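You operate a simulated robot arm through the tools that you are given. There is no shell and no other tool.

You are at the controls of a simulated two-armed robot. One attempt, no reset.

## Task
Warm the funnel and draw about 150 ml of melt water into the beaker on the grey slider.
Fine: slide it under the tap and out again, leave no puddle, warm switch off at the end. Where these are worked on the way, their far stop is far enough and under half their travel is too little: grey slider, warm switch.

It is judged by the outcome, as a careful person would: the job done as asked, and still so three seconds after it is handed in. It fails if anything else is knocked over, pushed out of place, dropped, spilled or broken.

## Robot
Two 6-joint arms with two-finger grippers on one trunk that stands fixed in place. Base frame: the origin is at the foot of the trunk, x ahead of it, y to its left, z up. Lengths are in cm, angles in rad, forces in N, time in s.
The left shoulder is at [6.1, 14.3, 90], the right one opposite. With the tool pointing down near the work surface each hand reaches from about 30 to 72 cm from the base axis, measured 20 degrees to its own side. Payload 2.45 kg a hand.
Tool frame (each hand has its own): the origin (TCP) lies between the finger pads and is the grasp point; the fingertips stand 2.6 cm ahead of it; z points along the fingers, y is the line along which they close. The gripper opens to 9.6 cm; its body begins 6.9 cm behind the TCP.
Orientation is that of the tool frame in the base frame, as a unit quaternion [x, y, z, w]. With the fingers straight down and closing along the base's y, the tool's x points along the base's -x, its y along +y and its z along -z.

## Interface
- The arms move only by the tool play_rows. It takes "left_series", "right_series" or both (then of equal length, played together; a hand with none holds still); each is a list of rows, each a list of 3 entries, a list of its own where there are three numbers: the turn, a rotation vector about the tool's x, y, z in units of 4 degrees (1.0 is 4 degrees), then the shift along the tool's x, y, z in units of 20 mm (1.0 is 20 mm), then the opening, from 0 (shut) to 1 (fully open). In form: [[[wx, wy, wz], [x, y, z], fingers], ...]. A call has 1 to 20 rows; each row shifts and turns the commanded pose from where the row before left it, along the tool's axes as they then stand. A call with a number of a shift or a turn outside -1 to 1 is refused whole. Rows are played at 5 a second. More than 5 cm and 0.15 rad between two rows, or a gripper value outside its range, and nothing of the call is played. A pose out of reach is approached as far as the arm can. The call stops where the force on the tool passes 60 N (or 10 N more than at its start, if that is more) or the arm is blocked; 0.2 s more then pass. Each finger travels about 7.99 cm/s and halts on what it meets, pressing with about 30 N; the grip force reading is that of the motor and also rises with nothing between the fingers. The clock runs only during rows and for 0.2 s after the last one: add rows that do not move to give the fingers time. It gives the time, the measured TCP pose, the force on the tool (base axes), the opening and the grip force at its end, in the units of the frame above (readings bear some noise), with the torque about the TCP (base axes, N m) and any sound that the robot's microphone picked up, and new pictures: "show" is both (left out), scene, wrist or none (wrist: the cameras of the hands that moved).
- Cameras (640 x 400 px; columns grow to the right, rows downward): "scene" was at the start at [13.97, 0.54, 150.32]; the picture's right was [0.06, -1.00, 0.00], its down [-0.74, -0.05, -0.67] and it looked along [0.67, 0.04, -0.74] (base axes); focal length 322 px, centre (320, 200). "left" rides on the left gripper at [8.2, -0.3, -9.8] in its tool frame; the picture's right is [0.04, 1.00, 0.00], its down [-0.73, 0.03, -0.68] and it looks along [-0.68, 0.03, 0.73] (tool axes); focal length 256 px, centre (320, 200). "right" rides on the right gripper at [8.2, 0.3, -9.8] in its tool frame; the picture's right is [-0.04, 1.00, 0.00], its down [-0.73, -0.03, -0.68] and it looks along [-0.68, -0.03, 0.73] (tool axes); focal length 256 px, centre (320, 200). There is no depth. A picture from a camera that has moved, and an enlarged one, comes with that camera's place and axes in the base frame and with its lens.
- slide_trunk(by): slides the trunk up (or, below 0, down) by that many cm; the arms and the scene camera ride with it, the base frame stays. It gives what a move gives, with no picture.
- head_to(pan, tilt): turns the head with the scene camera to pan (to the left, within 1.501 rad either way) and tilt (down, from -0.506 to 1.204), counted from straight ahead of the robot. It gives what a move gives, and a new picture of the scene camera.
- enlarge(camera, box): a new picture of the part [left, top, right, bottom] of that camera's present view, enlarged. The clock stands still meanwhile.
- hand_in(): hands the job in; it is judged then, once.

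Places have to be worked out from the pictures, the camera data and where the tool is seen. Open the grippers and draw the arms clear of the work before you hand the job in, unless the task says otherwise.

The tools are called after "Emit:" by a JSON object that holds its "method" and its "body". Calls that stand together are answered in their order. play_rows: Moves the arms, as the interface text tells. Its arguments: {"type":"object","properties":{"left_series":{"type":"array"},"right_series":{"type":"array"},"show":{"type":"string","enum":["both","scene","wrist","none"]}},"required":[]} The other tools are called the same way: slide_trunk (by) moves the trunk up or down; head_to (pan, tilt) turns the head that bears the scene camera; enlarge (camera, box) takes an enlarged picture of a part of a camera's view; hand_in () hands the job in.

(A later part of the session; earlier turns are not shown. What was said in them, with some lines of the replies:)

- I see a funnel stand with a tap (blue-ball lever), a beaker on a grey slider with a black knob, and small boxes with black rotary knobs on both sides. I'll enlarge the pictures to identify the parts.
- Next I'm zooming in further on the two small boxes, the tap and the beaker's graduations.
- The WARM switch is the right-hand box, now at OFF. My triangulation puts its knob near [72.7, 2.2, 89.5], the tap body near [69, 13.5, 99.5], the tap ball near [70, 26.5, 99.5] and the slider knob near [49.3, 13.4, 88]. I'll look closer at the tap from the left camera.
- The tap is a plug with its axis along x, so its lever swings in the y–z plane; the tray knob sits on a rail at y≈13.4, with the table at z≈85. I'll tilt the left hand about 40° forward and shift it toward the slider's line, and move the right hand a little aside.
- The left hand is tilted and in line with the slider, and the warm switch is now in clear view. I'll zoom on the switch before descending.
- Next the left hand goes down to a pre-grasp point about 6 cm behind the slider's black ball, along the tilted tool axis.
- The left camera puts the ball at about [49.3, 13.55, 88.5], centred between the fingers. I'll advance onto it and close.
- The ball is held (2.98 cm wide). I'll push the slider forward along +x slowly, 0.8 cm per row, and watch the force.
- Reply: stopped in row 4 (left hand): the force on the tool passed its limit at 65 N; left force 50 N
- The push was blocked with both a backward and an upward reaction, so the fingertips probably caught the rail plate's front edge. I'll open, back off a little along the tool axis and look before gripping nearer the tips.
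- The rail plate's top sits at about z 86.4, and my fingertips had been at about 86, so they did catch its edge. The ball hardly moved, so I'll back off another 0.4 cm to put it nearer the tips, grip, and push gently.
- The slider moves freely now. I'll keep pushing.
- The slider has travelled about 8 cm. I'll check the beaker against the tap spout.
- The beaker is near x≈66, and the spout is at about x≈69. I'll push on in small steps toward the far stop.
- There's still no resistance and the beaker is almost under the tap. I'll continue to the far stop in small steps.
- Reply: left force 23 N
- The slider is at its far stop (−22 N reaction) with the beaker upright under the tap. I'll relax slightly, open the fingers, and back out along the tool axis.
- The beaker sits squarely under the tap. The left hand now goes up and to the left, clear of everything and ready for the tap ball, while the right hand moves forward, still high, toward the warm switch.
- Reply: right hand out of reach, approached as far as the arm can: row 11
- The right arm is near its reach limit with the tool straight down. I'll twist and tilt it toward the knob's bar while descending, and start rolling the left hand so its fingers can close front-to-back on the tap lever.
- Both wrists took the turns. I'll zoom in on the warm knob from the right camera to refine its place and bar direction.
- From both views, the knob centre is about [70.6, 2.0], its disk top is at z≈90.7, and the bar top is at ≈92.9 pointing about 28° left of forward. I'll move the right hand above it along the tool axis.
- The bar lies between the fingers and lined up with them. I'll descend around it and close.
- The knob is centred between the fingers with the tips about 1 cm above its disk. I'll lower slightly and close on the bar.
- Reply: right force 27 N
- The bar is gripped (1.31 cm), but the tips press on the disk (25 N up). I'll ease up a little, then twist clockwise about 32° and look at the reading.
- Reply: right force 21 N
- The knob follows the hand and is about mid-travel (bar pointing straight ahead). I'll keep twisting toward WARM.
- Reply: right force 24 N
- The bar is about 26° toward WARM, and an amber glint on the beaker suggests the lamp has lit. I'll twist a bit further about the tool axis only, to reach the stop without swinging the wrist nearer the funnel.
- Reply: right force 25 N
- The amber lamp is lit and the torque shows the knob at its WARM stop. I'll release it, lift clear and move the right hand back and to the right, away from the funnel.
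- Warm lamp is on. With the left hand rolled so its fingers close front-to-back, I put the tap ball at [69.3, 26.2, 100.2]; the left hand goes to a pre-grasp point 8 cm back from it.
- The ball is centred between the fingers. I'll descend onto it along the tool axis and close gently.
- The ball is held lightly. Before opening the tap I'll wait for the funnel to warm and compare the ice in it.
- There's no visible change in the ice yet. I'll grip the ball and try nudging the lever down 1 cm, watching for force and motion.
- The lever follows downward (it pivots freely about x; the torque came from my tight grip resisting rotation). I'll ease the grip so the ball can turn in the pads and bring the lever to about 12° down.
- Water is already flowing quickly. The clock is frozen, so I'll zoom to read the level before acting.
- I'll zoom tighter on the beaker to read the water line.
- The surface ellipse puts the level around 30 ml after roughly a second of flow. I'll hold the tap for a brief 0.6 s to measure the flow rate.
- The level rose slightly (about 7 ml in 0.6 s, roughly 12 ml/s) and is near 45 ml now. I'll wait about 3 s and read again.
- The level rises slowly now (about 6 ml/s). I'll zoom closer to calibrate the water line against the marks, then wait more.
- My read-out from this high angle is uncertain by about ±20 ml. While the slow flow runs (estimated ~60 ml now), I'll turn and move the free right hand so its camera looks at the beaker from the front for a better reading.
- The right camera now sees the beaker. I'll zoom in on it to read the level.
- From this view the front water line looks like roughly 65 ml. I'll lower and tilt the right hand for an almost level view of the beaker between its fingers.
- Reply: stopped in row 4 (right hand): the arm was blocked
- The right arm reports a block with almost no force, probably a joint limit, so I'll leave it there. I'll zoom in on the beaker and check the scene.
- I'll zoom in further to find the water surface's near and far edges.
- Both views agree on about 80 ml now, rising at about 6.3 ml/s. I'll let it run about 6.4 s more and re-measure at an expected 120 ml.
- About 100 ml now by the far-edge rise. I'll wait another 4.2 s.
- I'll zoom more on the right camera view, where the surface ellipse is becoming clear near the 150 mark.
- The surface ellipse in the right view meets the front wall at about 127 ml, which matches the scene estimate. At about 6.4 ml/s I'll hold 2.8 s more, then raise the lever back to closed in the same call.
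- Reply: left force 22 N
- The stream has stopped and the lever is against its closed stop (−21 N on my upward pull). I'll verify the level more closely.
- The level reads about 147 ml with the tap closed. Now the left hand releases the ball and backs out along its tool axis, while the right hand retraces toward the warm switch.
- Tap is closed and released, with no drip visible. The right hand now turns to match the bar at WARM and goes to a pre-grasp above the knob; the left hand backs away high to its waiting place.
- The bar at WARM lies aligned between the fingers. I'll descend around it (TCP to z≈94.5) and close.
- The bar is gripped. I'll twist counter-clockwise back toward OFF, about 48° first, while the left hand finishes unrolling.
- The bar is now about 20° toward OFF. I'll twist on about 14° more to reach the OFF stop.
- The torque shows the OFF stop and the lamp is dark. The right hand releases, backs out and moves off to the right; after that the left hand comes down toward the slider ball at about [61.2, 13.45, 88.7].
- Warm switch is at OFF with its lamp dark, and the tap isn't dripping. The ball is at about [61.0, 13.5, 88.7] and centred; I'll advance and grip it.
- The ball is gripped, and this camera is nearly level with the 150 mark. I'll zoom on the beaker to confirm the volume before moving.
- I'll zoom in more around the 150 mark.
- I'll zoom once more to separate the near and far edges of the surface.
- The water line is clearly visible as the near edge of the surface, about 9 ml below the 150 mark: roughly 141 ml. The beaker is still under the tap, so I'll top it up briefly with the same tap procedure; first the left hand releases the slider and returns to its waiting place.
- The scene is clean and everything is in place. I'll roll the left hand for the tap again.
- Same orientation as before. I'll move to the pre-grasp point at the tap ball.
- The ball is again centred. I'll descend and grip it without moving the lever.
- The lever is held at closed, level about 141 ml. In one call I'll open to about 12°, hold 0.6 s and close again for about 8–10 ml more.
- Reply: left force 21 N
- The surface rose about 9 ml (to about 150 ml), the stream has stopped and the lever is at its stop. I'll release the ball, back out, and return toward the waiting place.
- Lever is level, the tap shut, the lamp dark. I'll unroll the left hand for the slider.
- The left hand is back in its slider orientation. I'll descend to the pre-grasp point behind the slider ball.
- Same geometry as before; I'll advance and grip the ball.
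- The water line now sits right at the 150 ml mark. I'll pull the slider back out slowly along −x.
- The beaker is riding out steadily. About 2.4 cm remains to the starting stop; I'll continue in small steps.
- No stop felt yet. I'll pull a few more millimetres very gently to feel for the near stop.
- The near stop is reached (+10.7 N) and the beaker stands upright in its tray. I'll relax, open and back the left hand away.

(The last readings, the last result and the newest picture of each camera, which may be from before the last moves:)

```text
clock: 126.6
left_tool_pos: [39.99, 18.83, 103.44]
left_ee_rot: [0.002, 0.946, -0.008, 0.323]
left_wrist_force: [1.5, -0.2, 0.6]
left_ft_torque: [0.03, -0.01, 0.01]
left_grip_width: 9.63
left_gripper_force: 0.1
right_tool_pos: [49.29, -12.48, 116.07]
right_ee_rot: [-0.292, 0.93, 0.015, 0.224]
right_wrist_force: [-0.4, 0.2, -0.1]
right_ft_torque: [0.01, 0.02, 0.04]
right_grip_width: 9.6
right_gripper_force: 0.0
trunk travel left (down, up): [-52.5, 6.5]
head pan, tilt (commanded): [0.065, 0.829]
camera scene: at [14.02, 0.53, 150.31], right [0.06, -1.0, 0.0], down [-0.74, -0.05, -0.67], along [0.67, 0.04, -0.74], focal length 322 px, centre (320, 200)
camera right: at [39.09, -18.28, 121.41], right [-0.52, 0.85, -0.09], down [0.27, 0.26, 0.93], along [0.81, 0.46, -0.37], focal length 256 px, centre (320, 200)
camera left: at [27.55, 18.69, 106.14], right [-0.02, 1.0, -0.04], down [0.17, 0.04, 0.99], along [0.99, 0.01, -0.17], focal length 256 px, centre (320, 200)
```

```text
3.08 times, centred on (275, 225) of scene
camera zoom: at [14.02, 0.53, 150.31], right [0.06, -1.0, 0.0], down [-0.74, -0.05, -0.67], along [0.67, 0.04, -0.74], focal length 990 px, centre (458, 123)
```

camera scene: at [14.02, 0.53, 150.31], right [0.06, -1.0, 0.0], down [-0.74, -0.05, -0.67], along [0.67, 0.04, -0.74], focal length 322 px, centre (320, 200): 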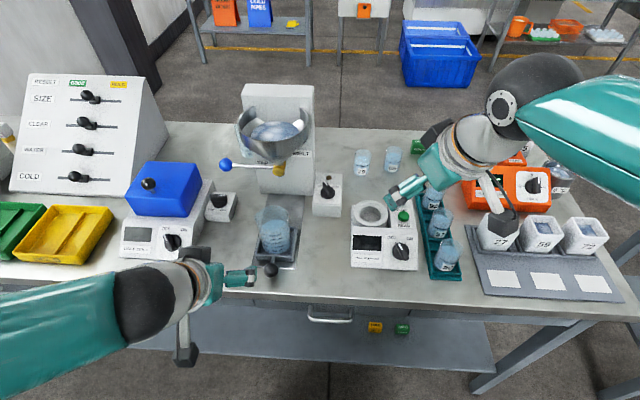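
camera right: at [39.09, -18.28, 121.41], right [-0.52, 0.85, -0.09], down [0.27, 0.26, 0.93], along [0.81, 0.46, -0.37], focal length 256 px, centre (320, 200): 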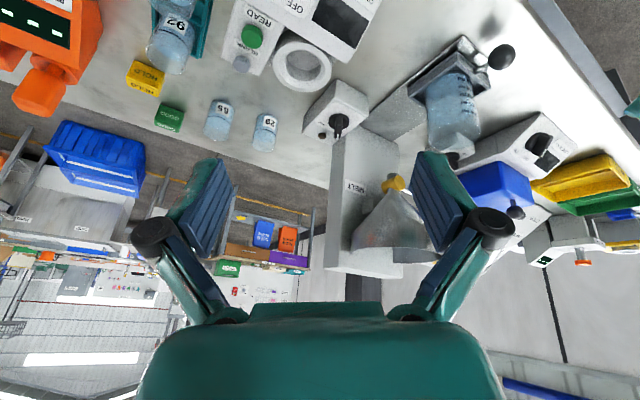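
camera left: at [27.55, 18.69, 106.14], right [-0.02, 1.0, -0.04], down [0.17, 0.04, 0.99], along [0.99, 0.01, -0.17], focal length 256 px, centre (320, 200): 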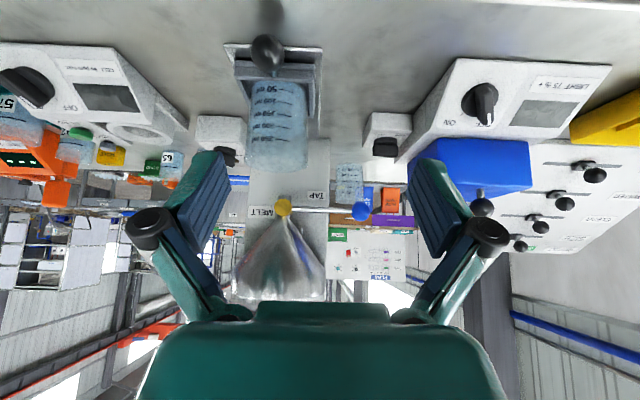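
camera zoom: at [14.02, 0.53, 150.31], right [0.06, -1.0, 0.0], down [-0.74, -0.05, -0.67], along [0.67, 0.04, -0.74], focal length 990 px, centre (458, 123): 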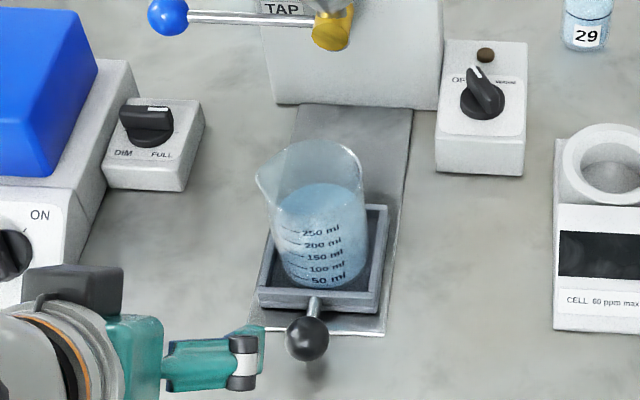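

The beaker is out with about 150 ml, the switch is at OFF and the tap closed. I'll draw the left hand further up and away, then check the rail under the tap for drips.

Emit:
{"method": "play_rows", "body": {"left_series": [[[0, 0, 0], [-0.6, 0.5, -0.7], 1], [[0, 0, 0], [-0.6, 0.5, -0.7], 1], [[0, 0, 0], [-0.6, 0.5, -0.7], 1], [[0, 0, 0], [-0.6, 0.5, -0.7], 1], [[0, 0, 0], [-0.6, 0.5, -0.7], 1], [[0, 0, 0], [-0.6, 0.5, -0.7], 1], [[0, 0, 0], [0, 0, 0], 1], [[0, 0, 0], [0, 0, 0], 1]], "show": "both"}}

Emit:
{"method": "enlarge", "body": {"camera": "scene", "box": [250, 150, 310, 220]}}

Emit:
{"method": "enlarge", "body": {"camera": "scene", "box": [210, 80, 350, 290]}}

```text
clock: 128.4
left_tool_pos: [40.54, 25.06, 114.35]
left_ee_rot: [0.002, 0.946, -0.009, 0.323]
left_wrist_force: [-1.0, 0.3, -1.2]
left_ft_torque: [-0.05, 0.02, 0.0]
left_grip_width: 9.6
left_gripper_force: 0.0
right_tool_pos: [49.25, -12.46, 116.12]
right_ee_rot: [-0.292, 0.93, 0.015, 0.224]
right_wrist_force: [-0.8, 0.1, 0.3]
right_ft_torque: [-0.03, 0.01, 0.0]
right_grip_width: 9.59
right_gripper_force: 0.1
trunk travel left (down, up): [-52.5, 6.5]
head pan, tilt (commanded): [0.065, 0.829]
camera scene: at [13.94, 0.54, 150.32], right [0.06, -1.0, 0.0], down [-0.74, -0.05, -0.67], along [0.67, 0.04, -0.74], focal length 322 px, centre (320, 200)
camera left: at [28.15, 24.89, 117.1], right [-0.02, 1.0, -0.04], down [0.17, 0.04, 0.99], along [0.99, 0.01, -0.17], focal length 256 px, centre (320, 200)
```

scene: 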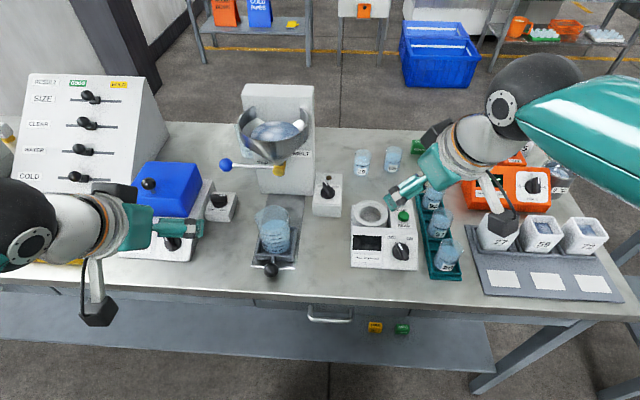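
left: 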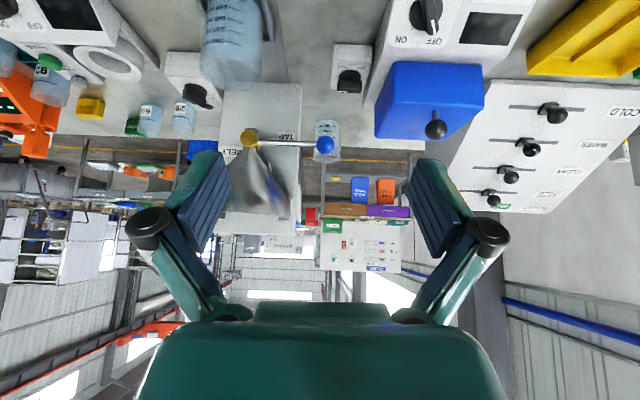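

```text
5.71 times, centred on (280, 185) of scene
camera zoom: at [13.94, 0.54, 150.32], right [0.06, -1.0, 0.0], down [-0.74, -0.05, -0.67], along [0.67, 0.04, -0.74], focal length 1838 px, centre (549, 286)
```

zoom: 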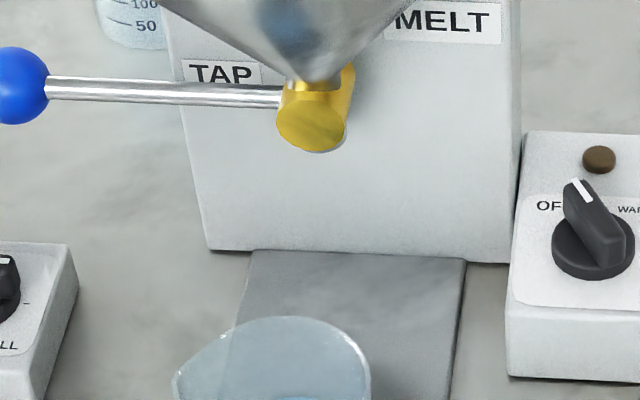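

```text
1.90 times, centred on (280, 185) of scene
camera zoom: at [13.94, 0.54, 150.32], right [0.06, -1.0, 0.0], down [-0.74, -0.05, -0.67], along [0.67, 0.04, -0.74], focal length 612 px, centre (396, 229)
```

zoom: 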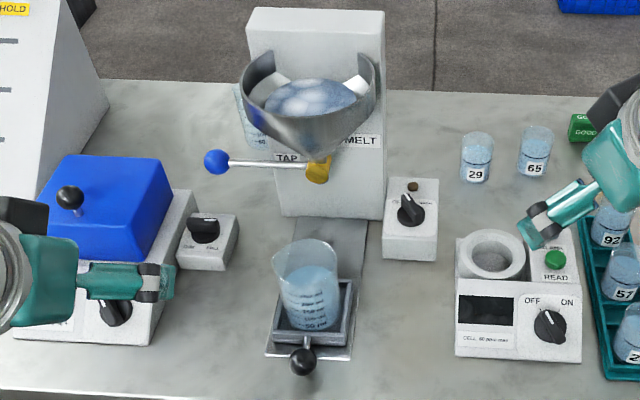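

The rail and table under the tap are dry and the tap lever is closed. The warm switch is at OFF with its lamp dark, and the beaker is out at the near stop with about 150 ml. Both grippers are open and clear, so I'll hand in.

Emit:
{"method": "hand_in", "body": {}}

```text
The job is handed in.
```

The job is handed in. The beaker on the grey slider holds about 150 ml of melt water, read at the 150 ml mark just before I slid it out.

- **Slider:** pushed under the tap to its far stop, then pulled back out to its near stop. The beaker stayed upright in its tray.
- **Warm switch:** turned to its WARM stop, where the amber lamp lit, then back to its OFF stop. The lamp was dark at the end.
- **Tap:** opened twice. The first draw stopped at about 141 ml, so I topped it up by about 9 ml. That top-up came after the warm switch was already off. The lever is back at its closed stop.
- **Spills:** the rail and table under the tap looked dry in the last pictures, and nothing else was knocked or moved.

The first push on the slider stopped at 65 N because the fingertips caught the rail edge. I re-gripped the knob higher, and it moved freely after that.

Both grippers were open and clear of the work when I handed it in.
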